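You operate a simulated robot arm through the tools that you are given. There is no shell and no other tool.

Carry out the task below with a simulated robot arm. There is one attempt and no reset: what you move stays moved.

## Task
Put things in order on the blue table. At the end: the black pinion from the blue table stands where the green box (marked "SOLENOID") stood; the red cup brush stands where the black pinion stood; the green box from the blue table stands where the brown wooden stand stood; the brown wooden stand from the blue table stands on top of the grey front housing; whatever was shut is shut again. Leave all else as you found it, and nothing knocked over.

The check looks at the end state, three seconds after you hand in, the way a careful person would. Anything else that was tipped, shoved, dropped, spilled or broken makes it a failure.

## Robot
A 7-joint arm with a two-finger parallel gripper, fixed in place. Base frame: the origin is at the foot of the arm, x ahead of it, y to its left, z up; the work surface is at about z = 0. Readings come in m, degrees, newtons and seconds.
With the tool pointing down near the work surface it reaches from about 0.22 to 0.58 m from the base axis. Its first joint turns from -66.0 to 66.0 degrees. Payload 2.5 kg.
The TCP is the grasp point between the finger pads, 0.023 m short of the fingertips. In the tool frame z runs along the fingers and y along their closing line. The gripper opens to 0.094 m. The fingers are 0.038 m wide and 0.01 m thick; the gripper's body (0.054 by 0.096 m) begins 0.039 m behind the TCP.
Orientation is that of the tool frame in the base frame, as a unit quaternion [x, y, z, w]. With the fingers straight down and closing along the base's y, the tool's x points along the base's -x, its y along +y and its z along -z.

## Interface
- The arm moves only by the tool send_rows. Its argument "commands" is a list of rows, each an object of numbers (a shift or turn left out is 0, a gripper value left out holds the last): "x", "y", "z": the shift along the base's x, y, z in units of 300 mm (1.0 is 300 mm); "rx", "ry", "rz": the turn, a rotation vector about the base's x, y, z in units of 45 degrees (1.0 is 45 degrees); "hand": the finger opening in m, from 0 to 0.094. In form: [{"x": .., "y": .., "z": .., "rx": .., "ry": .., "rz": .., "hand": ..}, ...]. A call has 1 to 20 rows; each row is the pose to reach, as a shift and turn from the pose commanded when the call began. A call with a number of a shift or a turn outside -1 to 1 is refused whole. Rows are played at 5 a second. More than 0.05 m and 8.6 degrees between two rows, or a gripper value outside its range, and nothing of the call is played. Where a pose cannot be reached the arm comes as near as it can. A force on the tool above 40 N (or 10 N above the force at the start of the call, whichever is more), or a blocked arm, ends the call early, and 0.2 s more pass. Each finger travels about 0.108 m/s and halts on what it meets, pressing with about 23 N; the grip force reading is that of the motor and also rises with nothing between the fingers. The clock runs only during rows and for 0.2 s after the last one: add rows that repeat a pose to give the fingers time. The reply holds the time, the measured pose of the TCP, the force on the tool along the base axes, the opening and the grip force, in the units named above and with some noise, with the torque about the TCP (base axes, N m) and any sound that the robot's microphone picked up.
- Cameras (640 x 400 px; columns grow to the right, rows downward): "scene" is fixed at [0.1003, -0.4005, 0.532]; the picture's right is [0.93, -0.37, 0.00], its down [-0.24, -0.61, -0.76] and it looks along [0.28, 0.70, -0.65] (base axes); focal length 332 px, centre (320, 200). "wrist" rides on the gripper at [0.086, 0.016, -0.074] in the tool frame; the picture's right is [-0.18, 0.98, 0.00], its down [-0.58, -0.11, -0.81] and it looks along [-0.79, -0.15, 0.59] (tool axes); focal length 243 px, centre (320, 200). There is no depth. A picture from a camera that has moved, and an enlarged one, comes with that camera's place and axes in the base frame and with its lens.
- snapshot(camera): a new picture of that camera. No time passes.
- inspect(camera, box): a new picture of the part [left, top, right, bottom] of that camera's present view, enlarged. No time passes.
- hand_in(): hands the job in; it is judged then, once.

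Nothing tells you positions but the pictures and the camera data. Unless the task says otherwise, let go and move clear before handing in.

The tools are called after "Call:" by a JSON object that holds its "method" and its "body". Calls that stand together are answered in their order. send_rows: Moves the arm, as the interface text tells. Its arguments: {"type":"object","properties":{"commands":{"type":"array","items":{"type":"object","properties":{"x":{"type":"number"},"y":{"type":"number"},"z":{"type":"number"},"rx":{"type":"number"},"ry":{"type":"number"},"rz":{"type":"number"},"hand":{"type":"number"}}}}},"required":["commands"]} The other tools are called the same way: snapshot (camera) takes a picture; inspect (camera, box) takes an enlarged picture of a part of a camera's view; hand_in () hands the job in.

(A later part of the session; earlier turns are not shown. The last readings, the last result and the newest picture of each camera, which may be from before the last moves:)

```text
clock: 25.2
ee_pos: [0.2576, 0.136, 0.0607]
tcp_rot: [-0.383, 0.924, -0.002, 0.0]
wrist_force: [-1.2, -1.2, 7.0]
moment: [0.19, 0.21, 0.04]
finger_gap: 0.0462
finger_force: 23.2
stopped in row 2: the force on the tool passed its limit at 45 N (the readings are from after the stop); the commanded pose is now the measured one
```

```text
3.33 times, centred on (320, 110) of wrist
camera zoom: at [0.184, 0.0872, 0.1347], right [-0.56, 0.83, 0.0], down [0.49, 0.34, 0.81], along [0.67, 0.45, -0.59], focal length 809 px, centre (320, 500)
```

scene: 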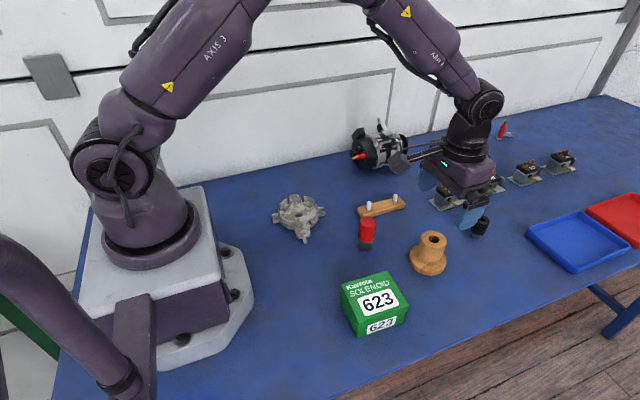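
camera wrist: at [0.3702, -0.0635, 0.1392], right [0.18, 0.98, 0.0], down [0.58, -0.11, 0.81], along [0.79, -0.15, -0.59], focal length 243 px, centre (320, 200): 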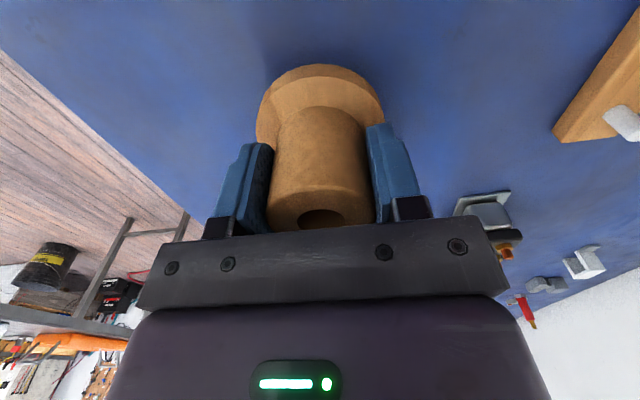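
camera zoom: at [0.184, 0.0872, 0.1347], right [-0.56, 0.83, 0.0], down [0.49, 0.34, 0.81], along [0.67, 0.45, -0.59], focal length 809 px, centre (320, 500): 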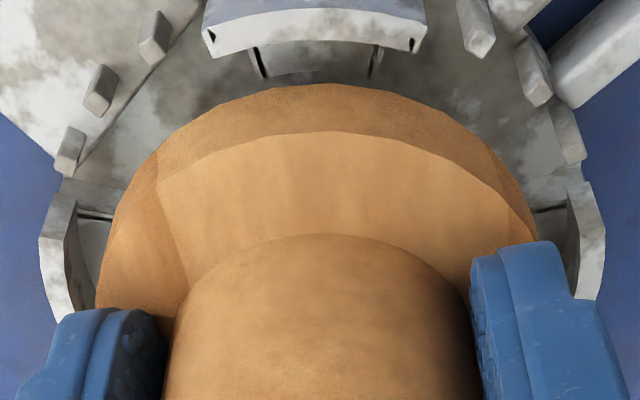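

The stand has come to rest level at about wall-top height, and the first contact was balanced, so the support looks flat. I'll open the fingers a little and check that it stays upright.

Call:
{"method": "send_rows", "body": {"commands": [{"z": 0.002, "hand": 0.048}, {"z": 0.002, "hand": 0.052}, {"z": 0.002, "hand": 0.056}, {"z": 0.002, "hand": 0.056}, {"z": 0.002, "hand": 0.056}]}}

Call:
{"method": "inspect", "body": {"camera": "scene", "box": [278, 180, 328, 230]}}

Call:
{"method": "inspect", "body": {"camera": "wrist", "box": [240, 50, 400, 170]}}

```text
clock: 26.4
ee_pos: [0.2575, 0.1366, 0.0591]
tcp_rot: [-0.383, 0.924, -0.002, 0.002]
wrist_force: [0.4, -0.3, -0.5]
moment: [-0.01, 0.03, 0.02]
finger_gap: 0.056
finger_force: 0.0
```

```text
8.00 times, centred on (303, 205) of scene
camera zoom: at [0.1003, -0.4005, 0.532], right [0.93, -0.37, 0.0], down [-0.24, -0.61, -0.76], along [0.28, 0.7, -0.65], focal length 2660 px, centre (456, 160)
```

zoom: 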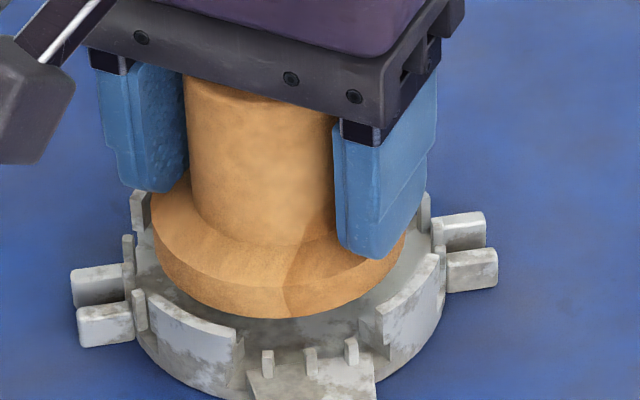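

```text
3.33 times, centred on (320, 110) of wrist
camera zoom: at [0.1839, 0.0872, 0.135], right [-0.56, 0.83, 0.0], down [0.49, 0.34, 0.81], along [0.67, 0.45, -0.59], focal length 809 px, centre (320, 500)
```

zoom: 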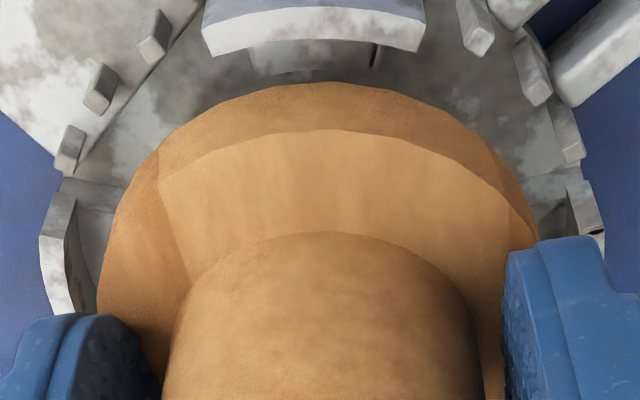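

The stand stayed put and upright. I'll back straight up and inspect it.

Call:
{"method": "send_rows", "body": {"commands": [{"z": 0.01, "hand": 0.062}, {"z": 0.05, "hand": 0.065}, {"z": 0.15, "hand": 0.07}, {"z": 0.28, "hand": 0.09}, {"z": 0.4, "hand": 0.094}, {"z": 0.5, "hand": 0.094}, {"z": 0.5, "hand": 0.094}]}}

Call:
{"method": "inspect", "body": {"camera": "scene", "box": [265, 170, 335, 240]}}

Call:
{"method": "inspect", "body": {"camera": "wrist", "box": [230, 0, 410, 130]}}

Call:
{"method": "snapshot", "body": {"camera": "scene"}}

```text
clock: 28.0
ee_pos: [0.2564, 0.1378, 0.2106]
tcp_rot: [-0.383, 0.924, -0.002, 0.001]
wrist_force: [0.4, 0.2, 0.6]
moment: [0.0, 0.02, -0.02]
finger_gap: 0.0942
finger_force: 0.1
```

```text
5.71 times, centred on (300, 205) of scene
camera zoom: at [0.1003, -0.4005, 0.532], right [0.93, -0.37, 0.0], down [-0.24, -0.61, -0.76], along [0.28, 0.7, -0.65], focal length 1900 px, centre (434, 171)
```

zoom: 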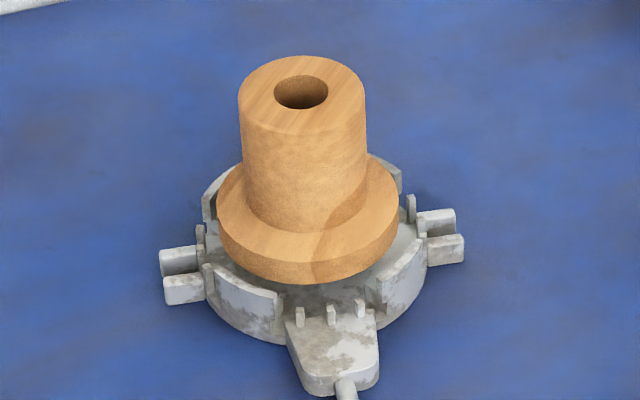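

```text
3.08 times, centred on (320, 65) of wrist
camera zoom: at [0.1835, 0.088, 0.2847], right [-0.56, 0.83, 0.0], down [0.49, 0.34, 0.81], along [0.67, 0.45, -0.59], focal length 746 px, centre (320, 615)
```

zoom: 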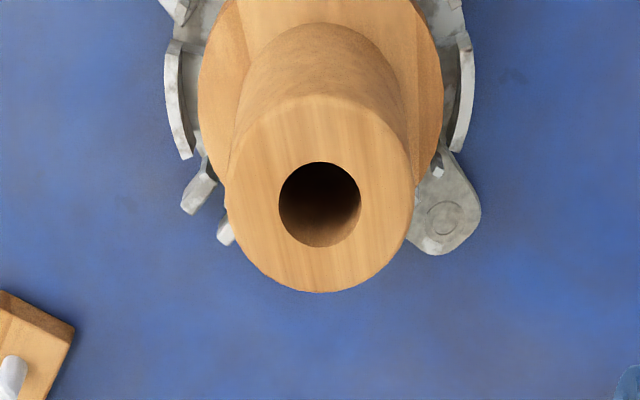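

```text
taken
```

scene: 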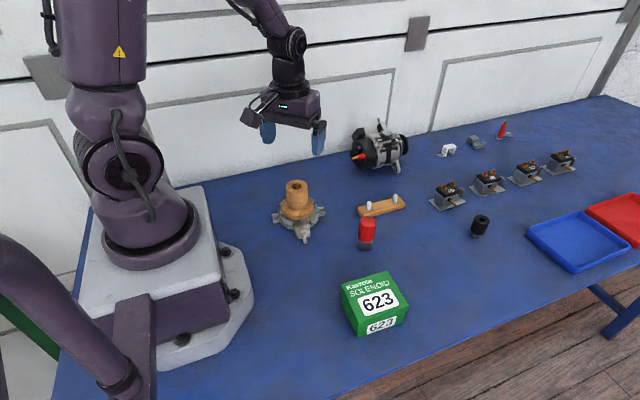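

The stand is upright on the housing. Next is the green box: I'll move over it and look for the lid seam.

Call:
{"method": "send_rows", "body": {"commands": [{"x": 0.01, "y": -0.05, "rz": -0.05}, {"x": 0.02, "y": -0.14, "rz": -0.15}, {"x": 0.04, "y": -0.25, "rz": -0.27}, {"x": 0.05, "y": -0.36, "rz": -0.4}, {"x": 0.07, "y": -0.47, "rz": -0.53}, {"x": 0.09, "y": -0.58, "rz": -0.66}, {"x": 0.1, "y": -0.69, "rz": -0.79}, {"x": 0.12, "y": -0.8, "rz": -0.9}, {"x": 0.131, "y": -0.88, "rz": -1.0}, {"x": 0.131, "y": -0.92, "rz": -1.0}, {"x": 0.131, "y": -0.92, "rz": -1.0}, {"x": 0.131, "y": -0.92, "rz": -1.0}]}}

Call:
{"method": "snapshot", "body": {"camera": "wrist"}}

Call:
{"method": "inspect", "body": {"camera": "wrist", "box": [230, 0, 410, 130]}}

```text
clock: 30.6
ee_pos: [0.2946, -0.1407, 0.2109]
tcp_rot: [0.0, 1.0, -0.002, 0.0]
wrist_force: [0.9, 0.1, -0.4]
moment: [-0.01, -0.01, 0.01]
finger_gap: 0.0938
finger_force: 0.0
```

```text
taken
camera wrist: at [0.2084, -0.1232, 0.2851], right [0.18, 0.98, 0.0], down [0.58, -0.11, 0.81], along [0.79, -0.15, -0.59], focal length 243 px, centre (320, 200)
```

wrist: 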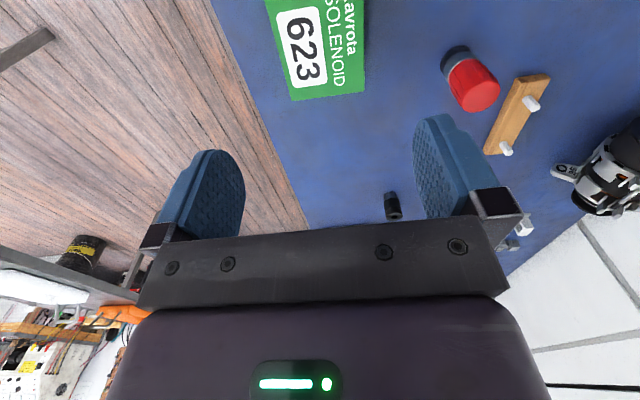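

```text
3.08 times, centred on (320, 65) of wrist
camera zoom: at [0.2084, -0.1232, 0.2851], right [0.18, 0.98, 0.0], down [0.58, -0.11, 0.81], along [0.79, -0.15, -0.59], focal length 746 px, centre (320, 615)
```

zoom: 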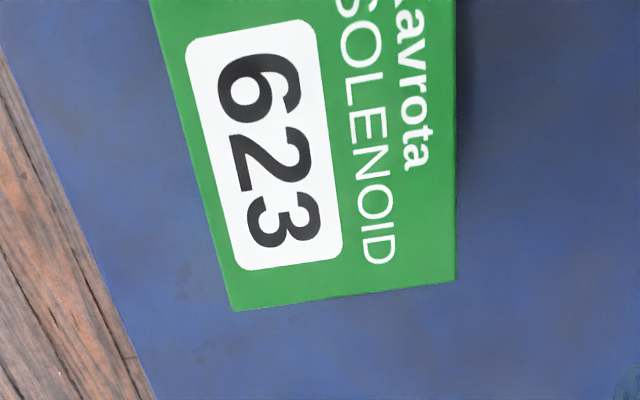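

The box top spans about x 0.256–0.344 and y −0.178 to −0.104, turned a few degrees. I'll look closely at the lid edges.

Call:
{"method": "inspect", "body": {"camera": "scene", "box": [376, 300, 412, 336]}}

Call:
{"method": "inspect", "body": {"camera": "scene", "box": [336, 278, 386, 338]}}

```text
11.11 times, centred on (394, 318) of scene
camera zoom: at [0.1003, -0.4005, 0.532], right [0.93, -0.37, 0.0], down [-0.24, -0.61, -0.76], along [0.28, 0.7, -0.65], focal length 3694 px, centre (-502, -1111)
```

zoom: 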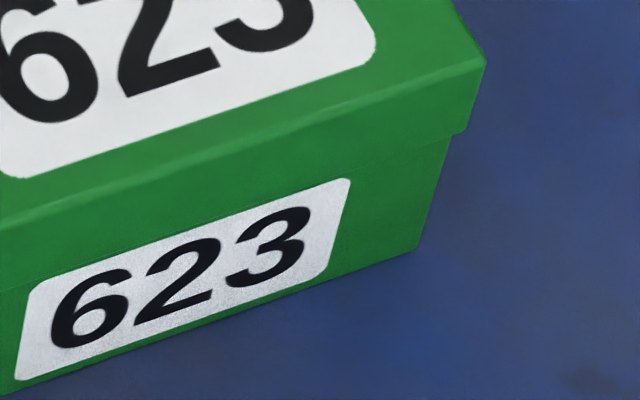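

```text
6.67 times, centred on (361, 308) of scene
camera zoom: at [0.1003, -0.4005, 0.532], right [0.93, -0.37, 0.0], down [-0.24, -0.61, -0.76], along [0.28, 0.7, -0.65], focal length 2217 px, centre (47, -520)
```

zoom: 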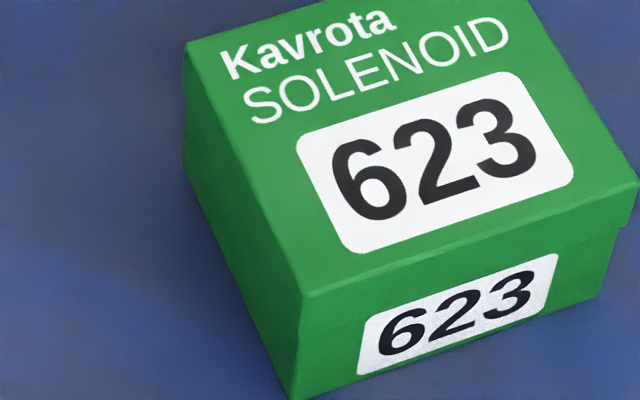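

The box has an overhanging lid about 14 mm deep, so lifting by the lid could open it. I'll straddle it, grip it lightly and slide it along the table instead, lowering first to just above the lid.

Call:
{"method": "send_rows", "body": {"commands": [{"x": 0.003, "y": -0.001, "z": -0.12, "rz": -0.03}, {"x": 0.009, "y": -0.002, "z": -0.25, "rz": -0.067}, {"x": 0.009, "y": -0.002, "z": -0.38, "rz": -0.067}, {"x": 0.009, "y": -0.002, "z": -0.42, "rz": -0.067}, {"x": 0.009, "y": -0.002, "z": -0.42, "rz": -0.067}, {"x": 0.009, "y": -0.002, "z": -0.42, "rz": -0.067}]}}

Call:
{"method": "snapshot", "body": {"camera": "wrist"}}

Call:
{"method": "inspect", "body": {"camera": "scene", "box": [320, 220, 440, 350]}}

```text
clock: 32.0
ee_pos: [0.2992, -0.1409, 0.0831]
tcp_rot: [0.026, 1.0, -0.001, -0.001]
wrist_force: [-0.5, -0.6, 0.1]
moment: [-0.04, -0.01, -0.02]
finger_gap: 0.0941
finger_force: 0.2
```

```text
taken
camera wrist: at [0.2135, -0.1196, 0.1578], right [0.24, 0.97, 0.0], down [0.57, -0.14, 0.81], along [0.78, -0.19, -0.59], focal length 243 px, centre (320, 200)
```

wrist: 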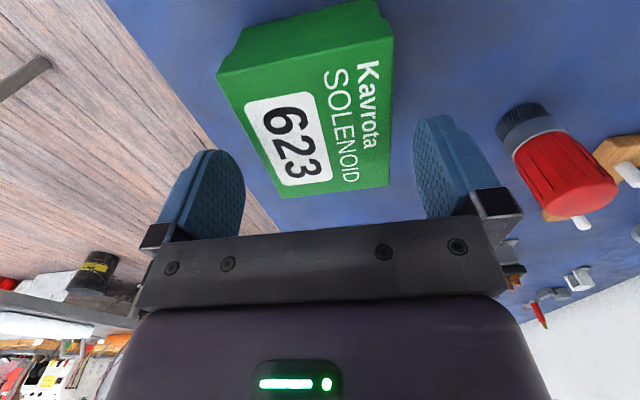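

```text
3.08 times, centred on (380, 285) of scene
camera zoom: at [0.1003, -0.4005, 0.532], right [0.93, -0.37, 0.0], down [-0.24, -0.61, -0.76], along [0.28, 0.7, -0.65], focal length 1023 px, centre (135, -62)
```

zoom: 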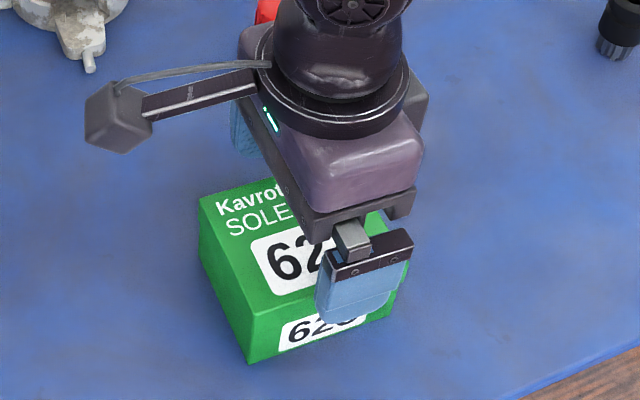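

Call:
{"method": "inspect", "body": {"camera": "wrist", "box": [200, 0, 420, 210]}}

```text
1.90 times, centred on (310, 105) of wrist
camera zoom: at [0.2135, -0.1196, 0.1578], right [0.24, 0.97, 0.0], down [0.57, -0.14, 0.81], along [0.78, -0.19, -0.59], focal length 462 px, centre (339, 381)
```

zoom: 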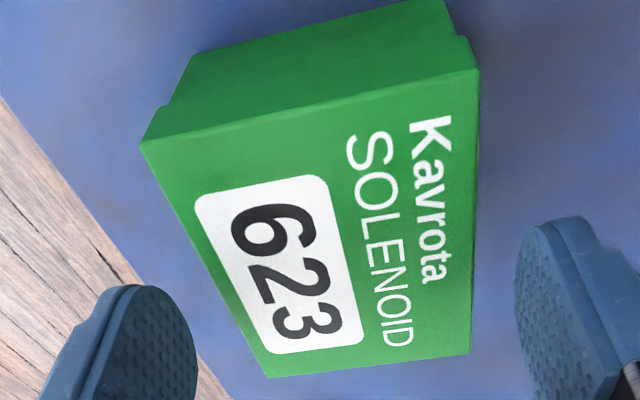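

The box centre measures (0.2994, −0.1395) with about −2° of yaw. I'll descend to straddle it and close gently.

Call:
{"method": "send_rows", "body": {"commands": [{"y": 0.003, "rz": 0.02}, {"y": 0.003, "z": -0.05, "rz": 0.02}, {"y": 0.003, "z": -0.1, "rz": 0.02}, {"y": 0.003, "z": -0.149, "rz": 0.02}, {"y": 0.003, "z": -0.149, "rz": 0.02}]}}

Call:
{"method": "send_rows", "body": {"commands": [{"hand": 0.085}, {"hand": 0.078}, {"hand": 0.07}, {"hand": 0.066}, {"hand": 0.066}, {"hand": 0.066}]}}

Call:
{"method": "inspect", "body": {"camera": "scene", "box": [320, 220, 440, 350]}}

Call:
{"method": "snapshot", "body": {"camera": "wrist"}}

```text
clock: 33.2
ee_pos: [0.3012, -0.1388, 0.039]
tcp_rot: [0.018, 1.0, -0.002, 0.0]
wrist_force: [0.2, -0.4, 0.4]
moment: [-0.01, -0.01, 0.02]
finger_gap: 0.0942
finger_force: 0.1
```

```text
clock: 34.6
ee_pos: [0.3001, -0.1393, 0.0392]
tcp_rot: [0.018, 1.0, -0.002, 0.0]
wrist_force: [-0.3, -1.4, -0.1]
moment: [0.06, -0.09, -0.04]
finger_gap: 0.075
finger_force: 23.2
```

```text
3.08 times, centred on (380, 285) of scene
camera zoom: at [0.1003, -0.4005, 0.532], right [0.93, -0.37, 0.0], down [-0.24, -0.61, -0.76], along [0.28, 0.7, -0.65], focal length 1023 px, centre (135, -62)
```

zoom: 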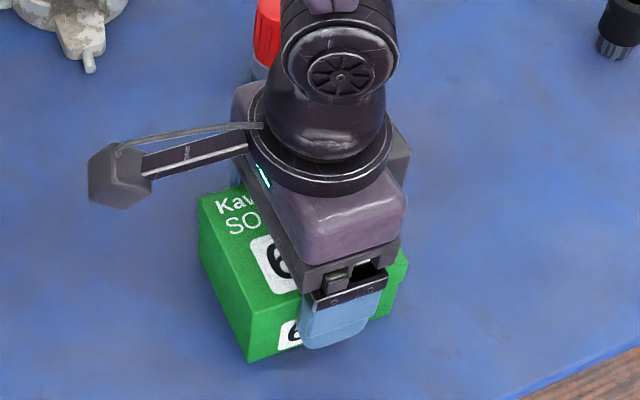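

```text
taken
camera wrist: at [0.2134, -0.1199, 0.1137], right [0.22, 0.98, 0.0], down [0.58, -0.13, 0.81], along [0.79, -0.18, -0.59], focal length 243 px, centre (320, 200)
```

wrist: 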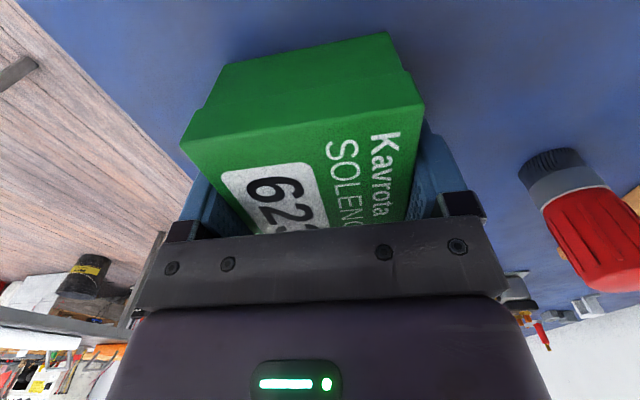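

The grip is at 75 mm on the lid and body. I'll slide the box about 2 cm and check that body and lid move together.

Call:
{"method": "send_rows", "body": {"commands": [{"x": 0.016, "y": 0.006}, {"x": 0.033, "y": 0.0125}, {"x": 0.05, "y": 0.019}, {"x": 0.066, "y": 0.025}, {"x": 0.066, "y": 0.025}]}}

Call:
{"method": "snapshot", "body": {"camera": "wrist"}}

Call:
{"method": "inspect", "body": {"camera": "scene", "box": [320, 220, 440, 350]}}

```text
clock: 35.8
ee_pos: [0.3209, -0.1302, 0.0392]
tcp_rot: [0.018, 1.0, -0.002, 0.001]
wrist_force: [0.0, -0.5, 0.2]
moment: [0.02, -0.02, -0.03]
finger_gap: 0.0749
finger_force: 22.8
```

```text
taken
camera wrist: at [0.2338, -0.1118, 0.1143], right [0.22, 0.98, 0.0], down [0.58, -0.13, 0.81], along [0.79, -0.18, -0.59], focal length 243 px, centre (320, 200)
```

wrist: 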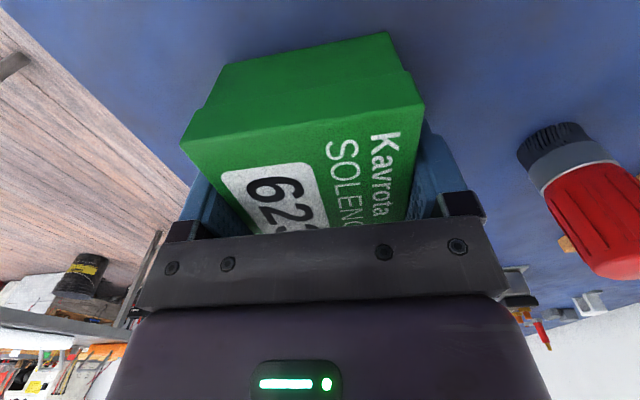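

```text
3.08 times, centred on (380, 285) of scene
camera zoom: at [0.1003, -0.4005, 0.5319], right [0.93, -0.37, 0.0], down [-0.24, -0.61, -0.76], along [0.28, 0.7, -0.65], focal length 1023 px, centre (135, -62)
```

zoom: 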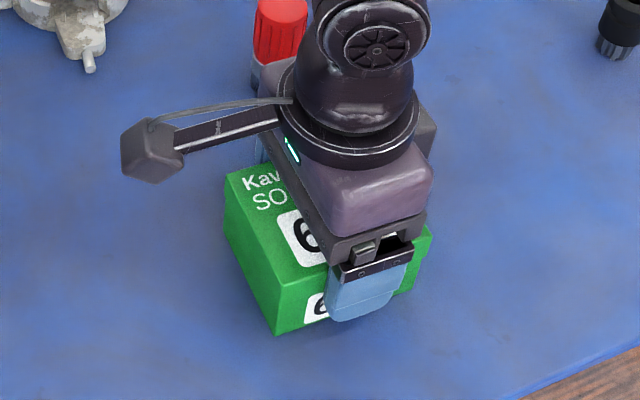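

Body and lid move together. I'll slide it the rest of the way to the stand's old spot.

Call:
{"method": "send_rows", "body": {"commands": [{"x": 0.038, "y": 0.0145}, {"x": 0.077, "y": 0.029}, {"x": 0.115, "y": 0.0435}, {"x": 0.153, "y": 0.058}, {"x": 0.192, "y": 0.0725}, {"x": 0.23, "y": 0.087}, {"x": 0.268, "y": 0.1015}, {"x": 0.307, "y": 0.116}, {"x": 0.345, "y": 0.1305}, {"x": 0.383, "y": 0.145}, {"x": 0.422, "y": 0.1595}, {"x": 0.46, "y": 0.174}, {"x": 0.46, "y": 0.174}, {"x": 0.46, "y": 0.174}]}}

Call:
{"method": "snapshot", "body": {"camera": "wrist"}}

Call:
{"method": "snapshot", "body": {"camera": "scene"}}

```text
clock: 38.8
ee_pos: [0.4582, -0.0801, 0.0398]
tcp_rot: [0.019, 1.0, -0.002, 0.0]
wrist_force: [0.3, 0.1, 0.7]
moment: [-0.02, -0.02, 0.02]
finger_gap: 0.0749
finger_force: 22.9
```

```text
taken
camera wrist: at [0.3704, -0.06, 0.1147], right [0.22, 0.98, 0.0], down [0.58, -0.13, 0.81], along [0.79, -0.18, -0.59], focal length 243 px, centre (320, 200)
```

wrist: 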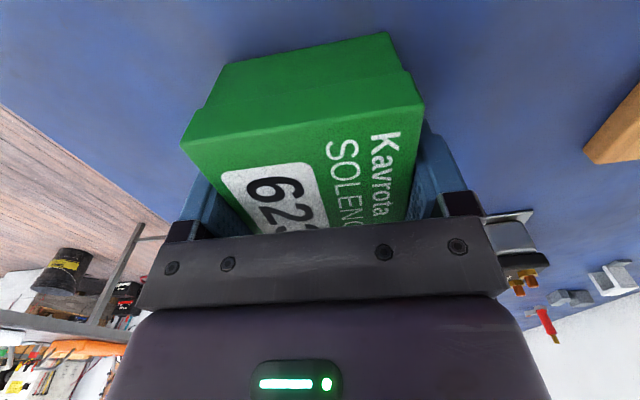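

```text
taken
```

scene: 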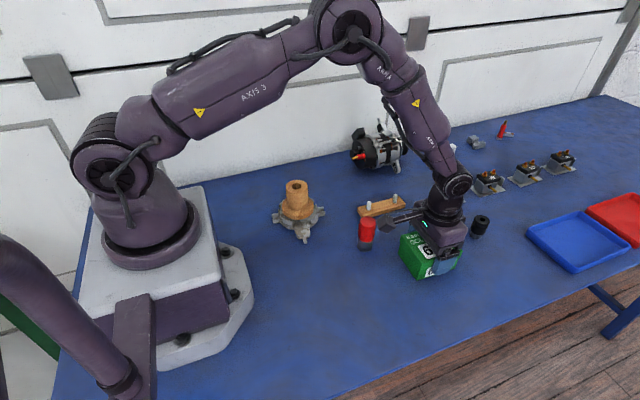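

The box is at the target spot. I'll open and rise straight up.

Call:
{"method": "send_rows", "body": {"commands": [{"hand": 0.08}, {"hand": 0.088}, {"hand": 0.094}, {"hand": 0.094}, {"z": 0.06, "hand": 0.094}, {"z": 0.16}, {"z": 0.28}, {"z": 0.4}, {"z": 0.5}, {"z": 0.5}]}}

Call:
{"method": "inspect", "body": {"camera": "scene", "box": [340, 190, 500, 290]}}

Call:
{"method": "snapshot", "body": {"camera": "wrist"}}

Call:
{"method": "inspect", "body": {"camera": "wrist", "box": [230, 0, 410, 180]}}

```text
clock: 41.0
ee_pos: [0.4569, -0.0779, 0.1893]
tcp_rot: [0.019, 1.0, -0.001, -0.001]
wrist_force: [0.1, 0.0, 0.3]
moment: [-0.04, -0.03, 0.0]
finger_gap: 0.0938
finger_force: 0.0
```

```text
4.00 times, centred on (420, 240) of scene
camera zoom: at [0.1003, -0.4005, 0.532], right [0.93, -0.37, 0.0], down [-0.24, -0.61, -0.76], along [0.28, 0.7, -0.65], focal length 1330 px, centre (-80, 40)
```

zoom: 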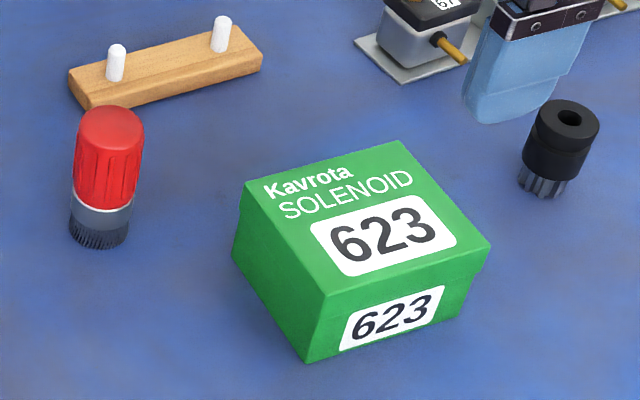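

```text
taken
camera wrist: at [0.3703, -0.058, 0.2644], right [0.22, 0.98, 0.0], down [0.58, -0.13, 0.81], along [0.79, -0.18, -0.59], focal length 243 px, centre (320, 200)
```

wrist: 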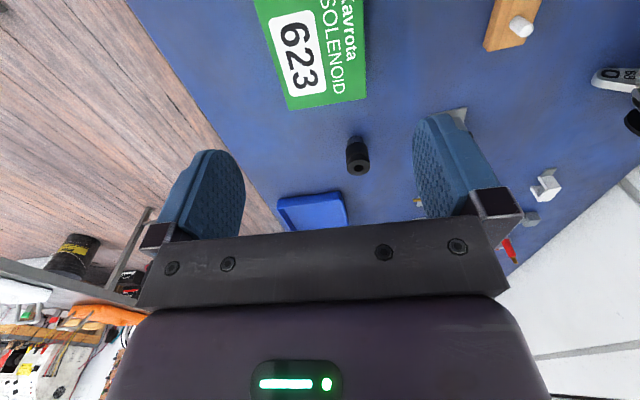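

```text
2.22 times, centred on (320, 90) of wrist
camera zoom: at [0.3703, -0.058, 0.2644], right [0.22, 0.98, 0.0], down [0.58, -0.13, 0.81], along [0.79, -0.18, -0.59], focal length 539 px, centre (320, 444)
```

zoom: 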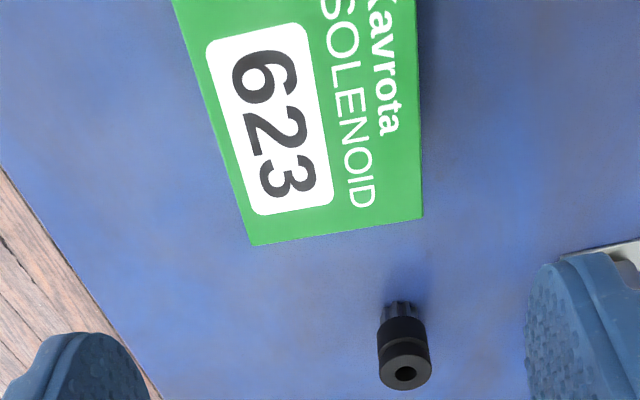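

The box stands shut in the stand's old place. Now the pinion at (0.60, −0.06): it's at the edge of reach, so I'll yaw and tilt the tool outward while still high to keep the camera clear of the box.

Call:
{"method": "send_rows", "body": {"commands": [{"x": 0.06, "y": -0.006, "rz": -0.08}, {"x": 0.13, "y": -0.012, "rz": -0.16}, {"x": 0.2, "y": -0.02, "rz": -0.24}, {"x": 0.27, "y": -0.027, "rz": -0.333}, {"x": 0.342, "y": -0.033, "rz": -0.333}, {"x": 0.342, "y": -0.033, "rz": -0.333}]}}

Call:
{"method": "send_rows", "body": {"commands": [{"rx": -0.03, "ry": -0.1}, {"rx": -0.055, "ry": -0.18}, {"rx": -0.078, "ry": -0.255}, {"rx": -0.078, "ry": -0.255}, {"rx": -0.078, "ry": -0.255}]}}

Call:
{"method": "snapshot", "body": {"camera": "wrist"}}

Call:
{"method": "snapshot", "body": {"camera": "scene"}}

```text
clock: 42.4
ee_pos: [0.5602, -0.0889, 0.1882]
tcp_rot: [0.148, 0.989, -0.002, -0.001]
wrist_force: [-0.2, -0.1, 0.4]
moment: [-0.01, 0.0, -0.05]
finger_gap: 0.094
finger_force: 0.0
```

```text
clock: 43.6
ee_pos: [0.5595, -0.0895, 0.1889]
tcp_rot: [0.148, 0.983, -0.018, 0.103]
wrist_force: [0.5, 0.7, -0.5]
moment: [-0.02, 0.0, 0.02]
finger_gap: 0.0942
finger_force: 0.0
```

```text
taken
camera wrist: at [0.468, -0.0444, 0.2442], right [0.46, 0.89, 0.04], down [0.35, -0.22, 0.91], along [0.81, -0.41, -0.41], focal length 243 px, centre (320, 200)
```

wrist: 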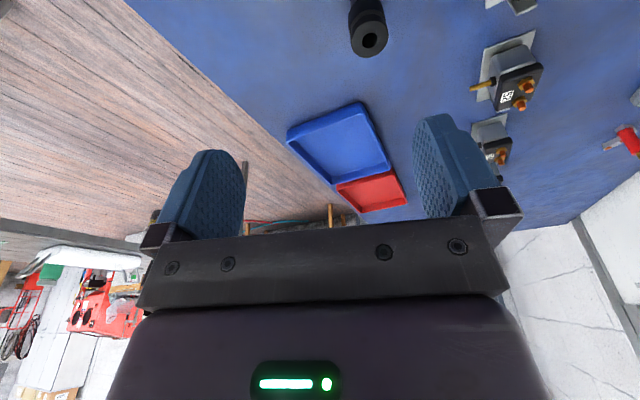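

```text
taken
```

scene: 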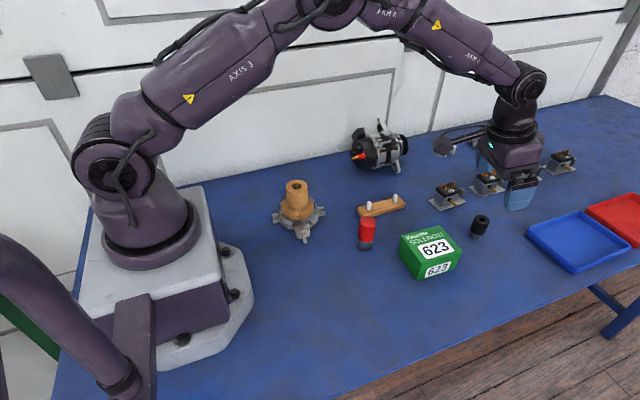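

The tilt works at height. I'll test the low reach over a free patch at the same radius before going near the pinion.

Call:
{"method": "send_rows", "body": {"commands": [{"x": 0.03, "y": -0.06, "z": -0.1}, {"x": 0.06, "y": -0.12, "z": -0.2}, {"x": 0.083, "y": -0.167, "z": -0.3}, {"x": 0.083, "y": -0.167, "z": -0.38}, {"x": 0.083, "y": -0.167, "z": -0.433}, {"x": 0.083, "y": -0.167, "z": -0.433}, {"x": 0.083, "y": -0.167, "z": -0.433}]}}

Call:
{"method": "snapshot", "body": {"camera": "wrist"}}

Call:
{"method": "snapshot", "body": {"camera": "scene"}}

```text
clock: 45.2
ee_pos: [0.5864, -0.1392, 0.0585]
tcp_rot: [0.148, 0.983, -0.017, 0.103]
wrist_force: [0.0, 0.5, 0.1]
moment: [-0.01, 0.01, 0.01]
finger_gap: 0.0938
finger_force: 0.2
```

```text
taken
camera wrist: at [0.4942, -0.0934, 0.1145], right [0.46, 0.89, 0.04], down [0.35, -0.22, 0.91], along [0.81, -0.41, -0.41], focal length 243 px, centre (320, 200)
```

wrist: 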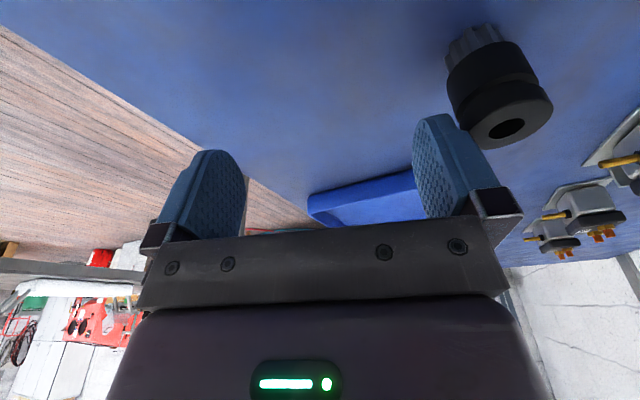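

```text
taken
```

scene: 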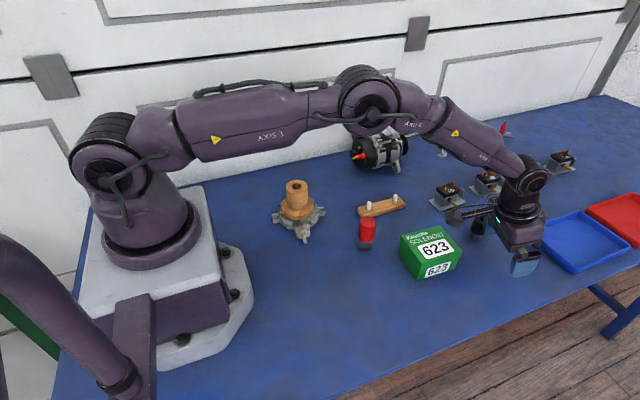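

Reach at that radius and tilt is fine, and the pinion measures (0.600, −0.059). I'll rise, move over it with a narrower opening, and check alignment.

Call:
{"method": "send_rows", "body": {"commands": [{"z": 0.1, "hand": 0.08}, {"z": 0.2, "hand": 0.07}, {"x": 0.015, "y": 0.09, "z": 0.2, "hand": 0.06}, {"x": 0.035, "y": 0.18, "z": 0.2, "hand": 0.06}, {"x": 0.05, "y": 0.27, "z": 0.2}, {"x": 0.05, "y": 0.27, "z": 0.12}, {"x": 0.05, "y": 0.27, "z": 0.12}, {"x": 0.05, "y": 0.27, "z": 0.12}]}}

Call:
{"method": "inspect", "body": {"camera": "wrist", "box": [220, 20, 420, 220]}}

Call:
{"method": "inspect", "body": {"camera": "scene", "box": [400, 150, 540, 270]}}

```text
clock: 47.0
ee_pos: [0.5997, -0.0572, 0.0963]
tcp_rot: [0.148, 0.983, -0.017, 0.103]
wrist_force: [-0.5, 0.4, -1.1]
moment: [0.0, 0.03, 0.03]
finger_gap: 0.0603
finger_force: 0.1
```

```text
2.00 times, centred on (320, 120) of wrist
camera zoom: at [0.5086, -0.0125, 0.1516], right [0.46, 0.89, 0.04], down [0.35, -0.22, 0.91], along [0.81, -0.41, -0.41], focal length 485 px, centre (320, 360)
```

zoom: 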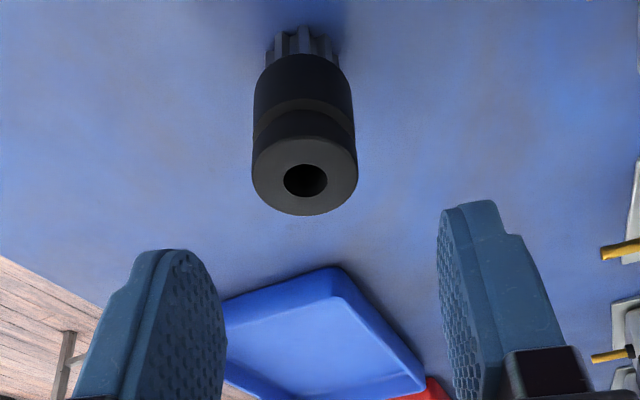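

```text
3.33 times, centred on (470, 210) of scene
camera zoom: at [0.1003, -0.4005, 0.532], right [0.93, -0.37, 0.0], down [-0.24, -0.61, -0.76], along [0.28, 0.7, -0.65], focal length 1108 px, centre (-180, 167)
```

zoom: 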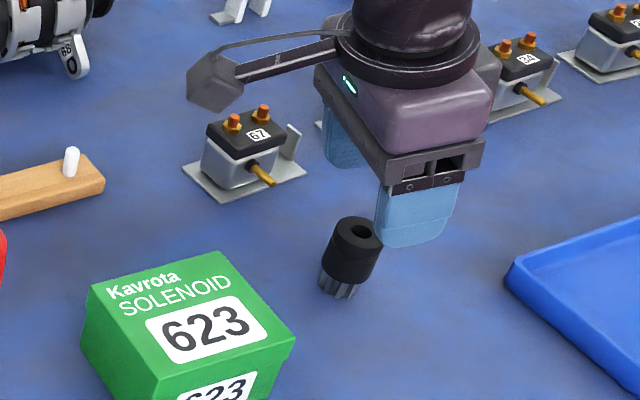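

The pinion sits about 3 mm off the finger midline. I'll correct that, descend around it, and close.

Call:
{"method": "send_rows", "body": {"commands": [{"x": -0.0067, "y": -0.0097, "z": 0.0}, {"x": -0.0067, "y": -0.0097, "z": -0.06}, {"x": -0.0067, "y": -0.0097, "z": -0.12}, {"x": -0.0067, "y": -0.0097, "z": -0.17}, {"x": -0.0067, "y": -0.0097, "z": -0.2}, {"x": -0.0067, "y": -0.0097, "z": -0.2}]}}

Call:
{"method": "inspect", "body": {"camera": "wrist", "box": [220, 20, 420, 230]}}

Call:
{"method": "inspect", "body": {"camera": "scene", "box": [400, 150, 540, 270]}}

```text
clock: 48.4
ee_pos: [0.5965, -0.0597, 0.0349]
tcp_rot: [0.148, 0.984, -0.017, 0.103]
wrist_force: [0.0, 0.3, -0.8]
moment: [0.03, 0.05, -0.02]
finger_gap: 0.0601
finger_force: 0.1
```

```text
1.90 times, centred on (320, 125) of wrist
camera zoom: at [0.506, -0.0152, 0.0903], right [0.46, 0.89, 0.04], down [0.35, -0.22, 0.91], along [0.81, -0.41, -0.41], focal length 462 px, centre (320, 343)
```

zoom: 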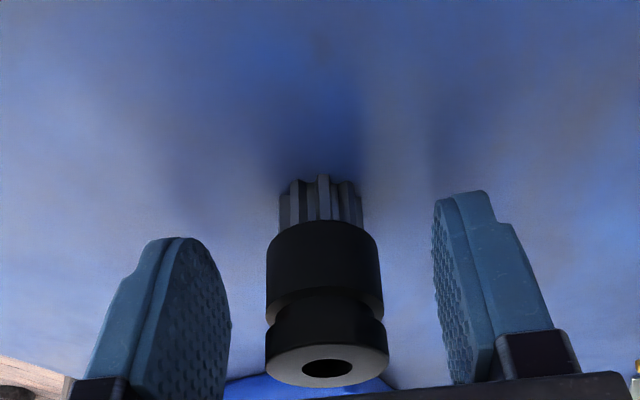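

```text
3.33 times, centred on (470, 210) of scene
camera zoom: at [0.1003, -0.4005, 0.532], right [0.93, -0.37, 0.0], down [-0.24, -0.61, -0.76], along [0.28, 0.7, -0.65], focal length 1108 px, centre (-180, 167)
```

zoom: 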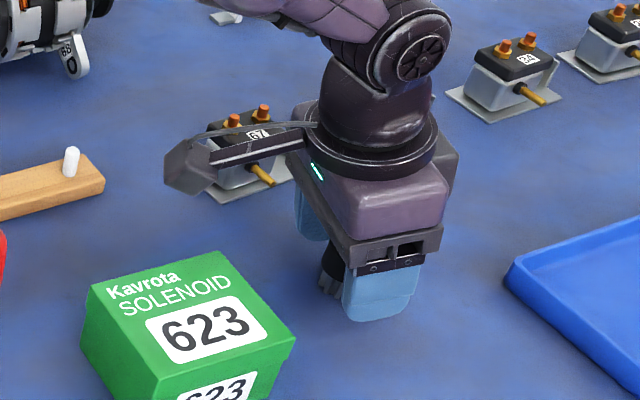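

The pinion is centred between the fingers. Closing now.

Call:
{"method": "send_rows", "body": {"commands": [{"hand": 0.045}, {"hand": 0.035}, {"hand": 0.025}, {"hand": 0.02}, {"hand": 0.02}, {"hand": 0.02}]}}

Call:
{"method": "inspect", "body": {"camera": "wrist", "box": [220, 20, 420, 230]}}

```text
clock: 49.8
ee_pos: [0.5974, -0.0602, 0.0353]
tcp_rot: [0.148, 0.983, -0.017, 0.103]
wrist_force: [0.9, -0.3, 0.1]
moment: [-0.03, -0.01, 0.03]
finger_gap: 0.0298
finger_force: 22.9
```

```text
1.90 times, centred on (320, 125) of wrist
camera zoom: at [0.506, -0.0152, 0.0905], right [0.46, 0.89, 0.04], down [0.35, -0.22, 0.91], along [0.81, -0.41, -0.41], focal length 462 px, centre (320, 343)
```

zoom: 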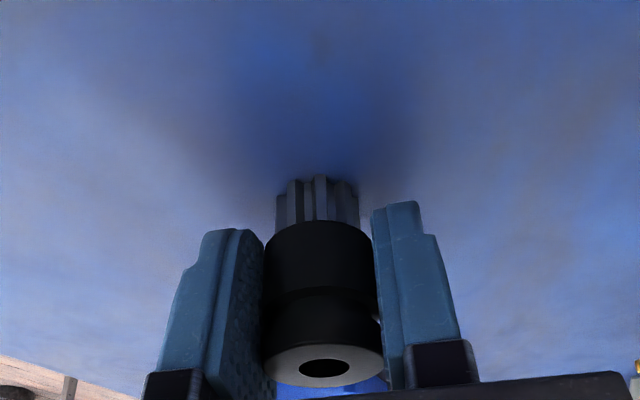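

Gripped at 29.8 mm, the pinion's diameter. I'll lift and check.

Call:
{"method": "send_rows", "body": {"commands": [{"z": 0.04, "hand": 0.02}, {"z": 0.1}, {"z": 0.2}, {"z": 0.3}, {"z": 0.4}, {"z": 0.5}, {"z": 0.5}]}}

Call:
{"method": "inspect", "body": {"camera": "scene", "box": [400, 130, 540, 270]}}

Call:
{"method": "inspect", "body": {"camera": "wrist", "box": [220, 20, 420, 230]}}

```text
clock: 51.4
ee_pos: [0.5963, -0.0627, 0.1859]
tcp_rot: [0.147, 0.983, -0.017, 0.104]
wrist_force: [-0.9, -0.4, -1.7]
moment: [0.02, 0.0, -0.03]
finger_gap: 0.0294
finger_force: 23.3
```

```text
2.86 times, centred on (470, 200) of scene
camera zoom: at [0.1003, -0.4005, 0.532], right [0.93, -0.37, 0.0], down [-0.24, -0.61, -0.76], along [0.28, 0.7, -0.65], focal length 950 px, centre (-109, 200)
```

zoom: 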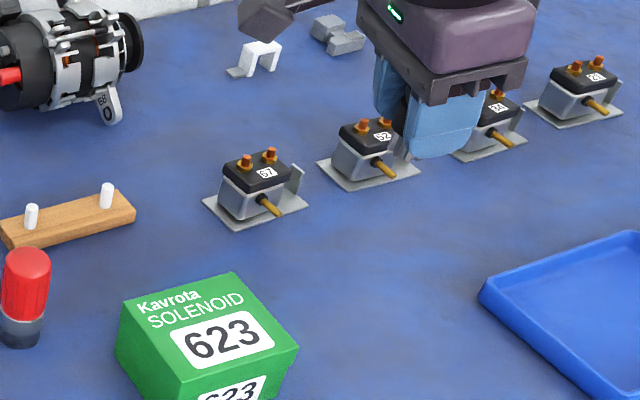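

```text
1.90 times, centred on (320, 125) of wrist
camera zoom: at [0.505, -0.0179, 0.2414], right [0.46, 0.89, 0.04], down [0.35, -0.22, 0.91], along [0.81, -0.41, -0.41], focal length 462 px, centre (320, 343)
```

zoom: 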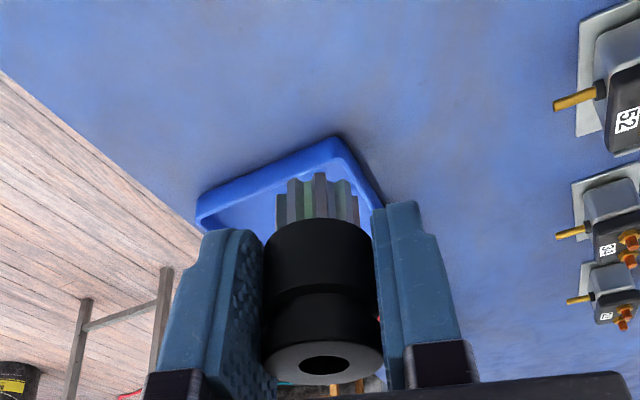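

Held steadily. I'll carry it high over the box to the box's old spot.

Call:
{"method": "send_rows", "body": {"commands": [{"x": -0.05, "y": -0.013}, {"x": -0.13, "y": -0.034}, {"x": -0.22, "y": -0.057}, {"x": -0.31, "y": -0.081}, {"x": -0.4, "y": -0.104}, {"x": -0.5, "y": -0.13}, {"x": -0.6, "y": -0.156}, {"x": -0.7, "y": -0.182}, {"x": -0.8, "y": -0.208}, {"x": -0.9, "y": -0.234}, {"x": -0.995, "y": -0.259}, {"x": -0.995, "y": -0.259, "z": -0.12}, {"x": -0.995, "y": -0.259, "z": -0.25}, {"x": -0.995, "y": -0.259, "z": -0.38}, {"x": -0.995, "y": -0.259, "z": -0.44}, {"x": -0.995, "y": -0.259, "z": -0.44}, {"x": -0.995, "y": -0.259, "z": -0.44}]}}

Call:
{"method": "inspect", "body": {"camera": "scene", "box": [310, 210, 450, 350]}}

Call:
{"method": "inspect", "body": {"camera": "wrist", "box": [220, 20, 420, 230]}}

```text
clock: 55.0
ee_pos: [0.3016, -0.1386, 0.0522]
tcp_rot: [0.148, 0.983, -0.018, 0.103]
wrist_force: [0.1, 0.5, -1.8]
moment: [0.02, 0.0, -0.05]
finger_gap: 0.0293
finger_force: 22.6
```

```text
2.86 times, centred on (380, 280) of scene
camera zoom: at [0.1003, -0.4005, 0.532], right [0.93, -0.37, 0.0], down [-0.24, -0.61, -0.76], along [0.28, 0.7, -0.65], focal length 950 px, centre (149, -29)
```

zoom: 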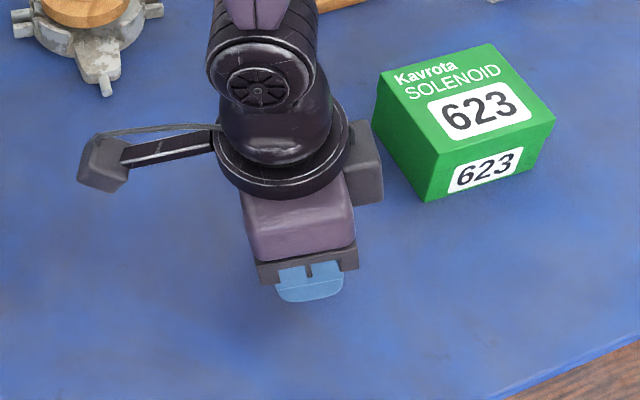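

```text
1.90 times, centred on (320, 125) of wrist
camera zoom: at [0.2084, -0.0931, 0.1076], right [0.46, 0.89, 0.04], down [0.35, -0.22, 0.91], along [0.81, -0.41, -0.41], focal length 462 px, centre (320, 343)
```

zoom: 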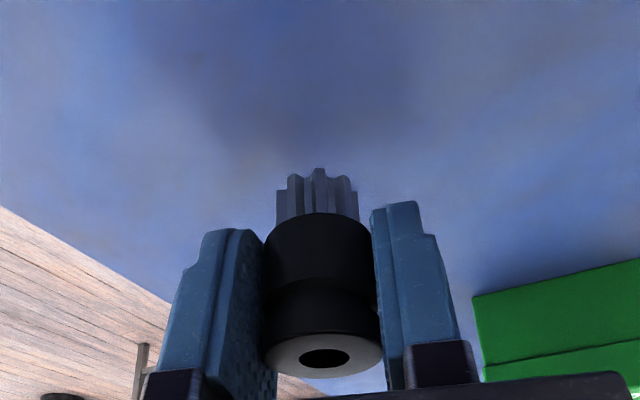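

The pinion may have settled about 2 mm in the grip but looks upright. I'll lower it carefully to touch the table.

Call:
{"method": "send_rows", "body": {"commands": [{"z": -0.015}, {"z": -0.03}, {"z": -0.045}, {"z": -0.045}, {"z": -0.045}]}}

Call:
{"method": "send_rows", "body": {"commands": [{"z": -0.003}, {"z": -0.003}, {"z": -0.003}]}}

```text
clock: 56.2
ee_pos: [0.3006, -0.1389, 0.0402]
tcp_rot: [0.148, 0.983, -0.017, 0.103]
wrist_force: [0.7, -0.3, -0.8]
moment: [-0.02, 0.02, 0.02]
finger_gap: 0.0293
finger_force: 23.5
```

```text
clock: 57.0
ee_pos: [0.299, -0.1381, 0.0392]
tcp_rot: [0.147, 0.984, -0.017, 0.104]
wrist_force: [-0.1, 0.5, 0.3]
moment: [0.01, -0.01, -0.02]
finger_gap: 0.0294
finger_force: 23.2
```

Call:
{"method": "send_rows", "body": {"commands": [{"z": -0.003}, {"z": -0.003}, {"z": -0.003}]}}

Call:
{"method": "inspect", "body": {"camera": "wrist", "box": [220, 20, 420, 230]}}

```text
clock: 57.8
ee_pos: [0.3004, -0.1392, 0.0375]
tcp_rot: [0.147, 0.983, -0.017, 0.104]
wrist_force: [0.0, -1.0, 4.4]
moment: [-0.03, -0.08, -0.01]
finger_gap: 0.0294
finger_force: 22.8
```

```text
1.90 times, centred on (320, 125) of wrist
camera zoom: at [0.2082, -0.0938, 0.0927], right [0.46, 0.89, 0.04], down [0.35, -0.22, 0.91], along [0.81, -0.41, -0.41], focal length 462 px, centre (320, 343)
```

zoom: 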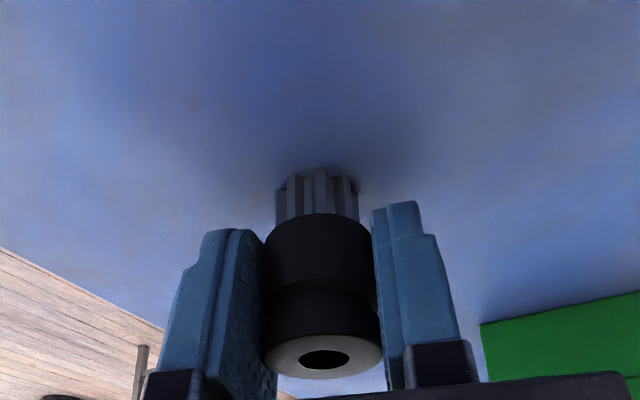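

It touches the table with about 5 N at z = 0.0375. I'll open the fingers gently.

Call:
{"method": "send_rows", "body": {"commands": [{"hand": 0.031}, {"hand": 0.034}, {"hand": 0.04}, {"hand": 0.05}, {"hand": 0.056}, {"hand": 0.056}]}}

Call:
{"method": "inspect", "body": {"camera": "wrist", "box": [220, 20, 420, 230]}}

```text
clock: 59.2
ee_pos: [0.3003, -0.138, 0.0373]
tcp_rot: [0.148, 0.984, -0.017, 0.103]
wrist_force: [0.3, -0.2, -0.5]
moment: [-0.01, 0.0, 0.0]
finger_gap: 0.0563
finger_force: 0.1
```

```text
1.90 times, centred on (320, 125) of wrist
camera zoom: at [0.208, -0.0936, 0.0928], right [0.46, 0.89, 0.04], down [0.35, -0.22, 0.91], along [0.81, -0.41, -0.41], focal length 462 px, centre (320, 343)
```

zoom: 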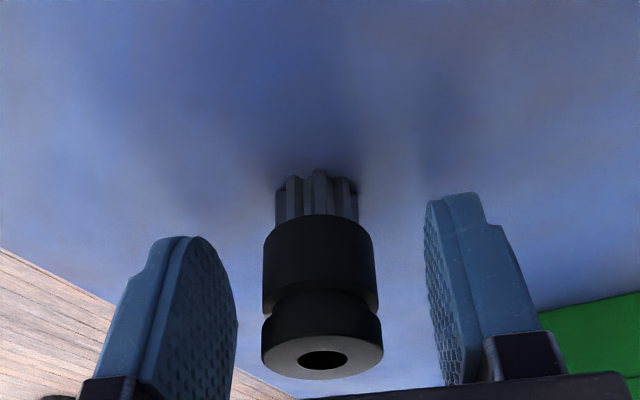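

The pinion stands on its own. I'll rise, then go over to the red cup brush with the same tilted wrist pose.

Call:
{"method": "send_rows", "body": {"commands": [{"z": 0.05}, {"z": 0.15, "hand": 0.065}, {"z": 0.28}, {"z": 0.4}, {"z": 0.46}, {"x": 0.05, "y": 0.1, "z": 0.46}, {"x": 0.1, "y": 0.22, "z": 0.46}, {"x": 0.15, "y": 0.35, "z": 0.46}, {"x": 0.195, "y": 0.467, "z": 0.46}, {"x": 0.195, "y": 0.467, "z": 0.4}, {"x": 0.195, "y": 0.467, "z": 0.4}]}}

Call:
{"method": "snapshot", "body": {"camera": "wrist"}}

Call:
{"method": "inspect", "body": {"camera": "wrist", "box": [240, 0, 400, 160]}}

Call:
{"method": "snapshot", "body": {"camera": "scene"}}

Call:
{"method": "inspect", "body": {"camera": "scene", "box": [330, 250, 430, 350]}}

```text
clock: 61.6
ee_pos: [0.3567, 0.0006, 0.1586]
tcp_rot: [0.149, 0.983, -0.017, 0.103]
wrist_force: [0.0, -0.5, 0.6]
moment: [0.0, -0.03, -0.02]
finger_gap: 0.0649
finger_force: 0.0
```

```text
taken
camera wrist: at [0.2647, 0.0466, 0.214], right [0.46, 0.89, 0.04], down [0.35, -0.22, 0.91], along [0.81, -0.41, -0.41], focal length 243 px, centre (320, 200)
```

wrist: 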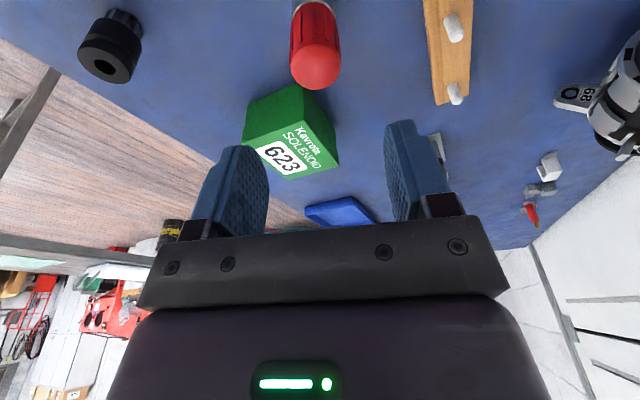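

```text
2.50 times, centred on (320, 80) of wrist
camera zoom: at [0.2647, 0.0466, 0.214], right [0.46, 0.89, 0.04], down [0.35, -0.22, 0.91], along [0.81, -0.41, -0.41], focal length 606 px, centre (320, 500)
```

zoom: 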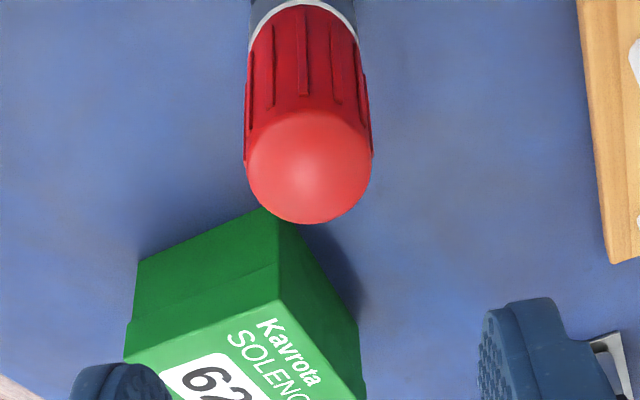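

```text
taken
```

scene: 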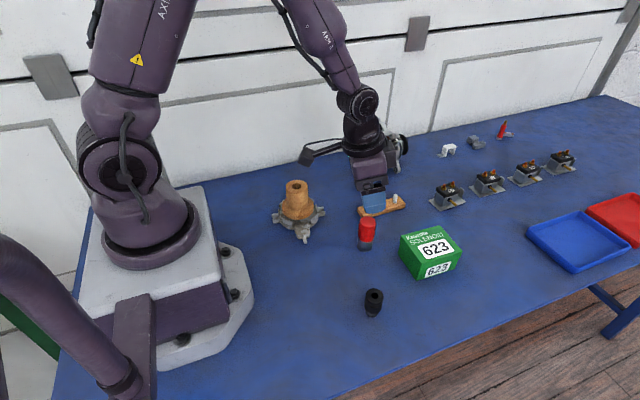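

```text
4.00 times, centred on (380, 300) of scene
camera zoom: at [0.1003, -0.4004, 0.532], right [0.93, -0.37, 0.0], down [-0.24, -0.61, -0.76], along [0.28, 0.7, -0.65], focal length 1330 px, centre (80, -200)
```

zoom: 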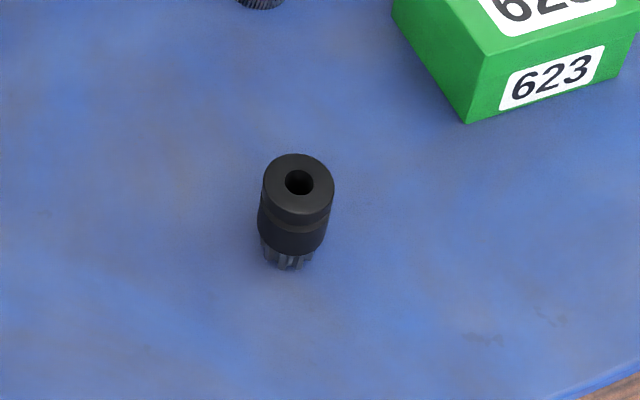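

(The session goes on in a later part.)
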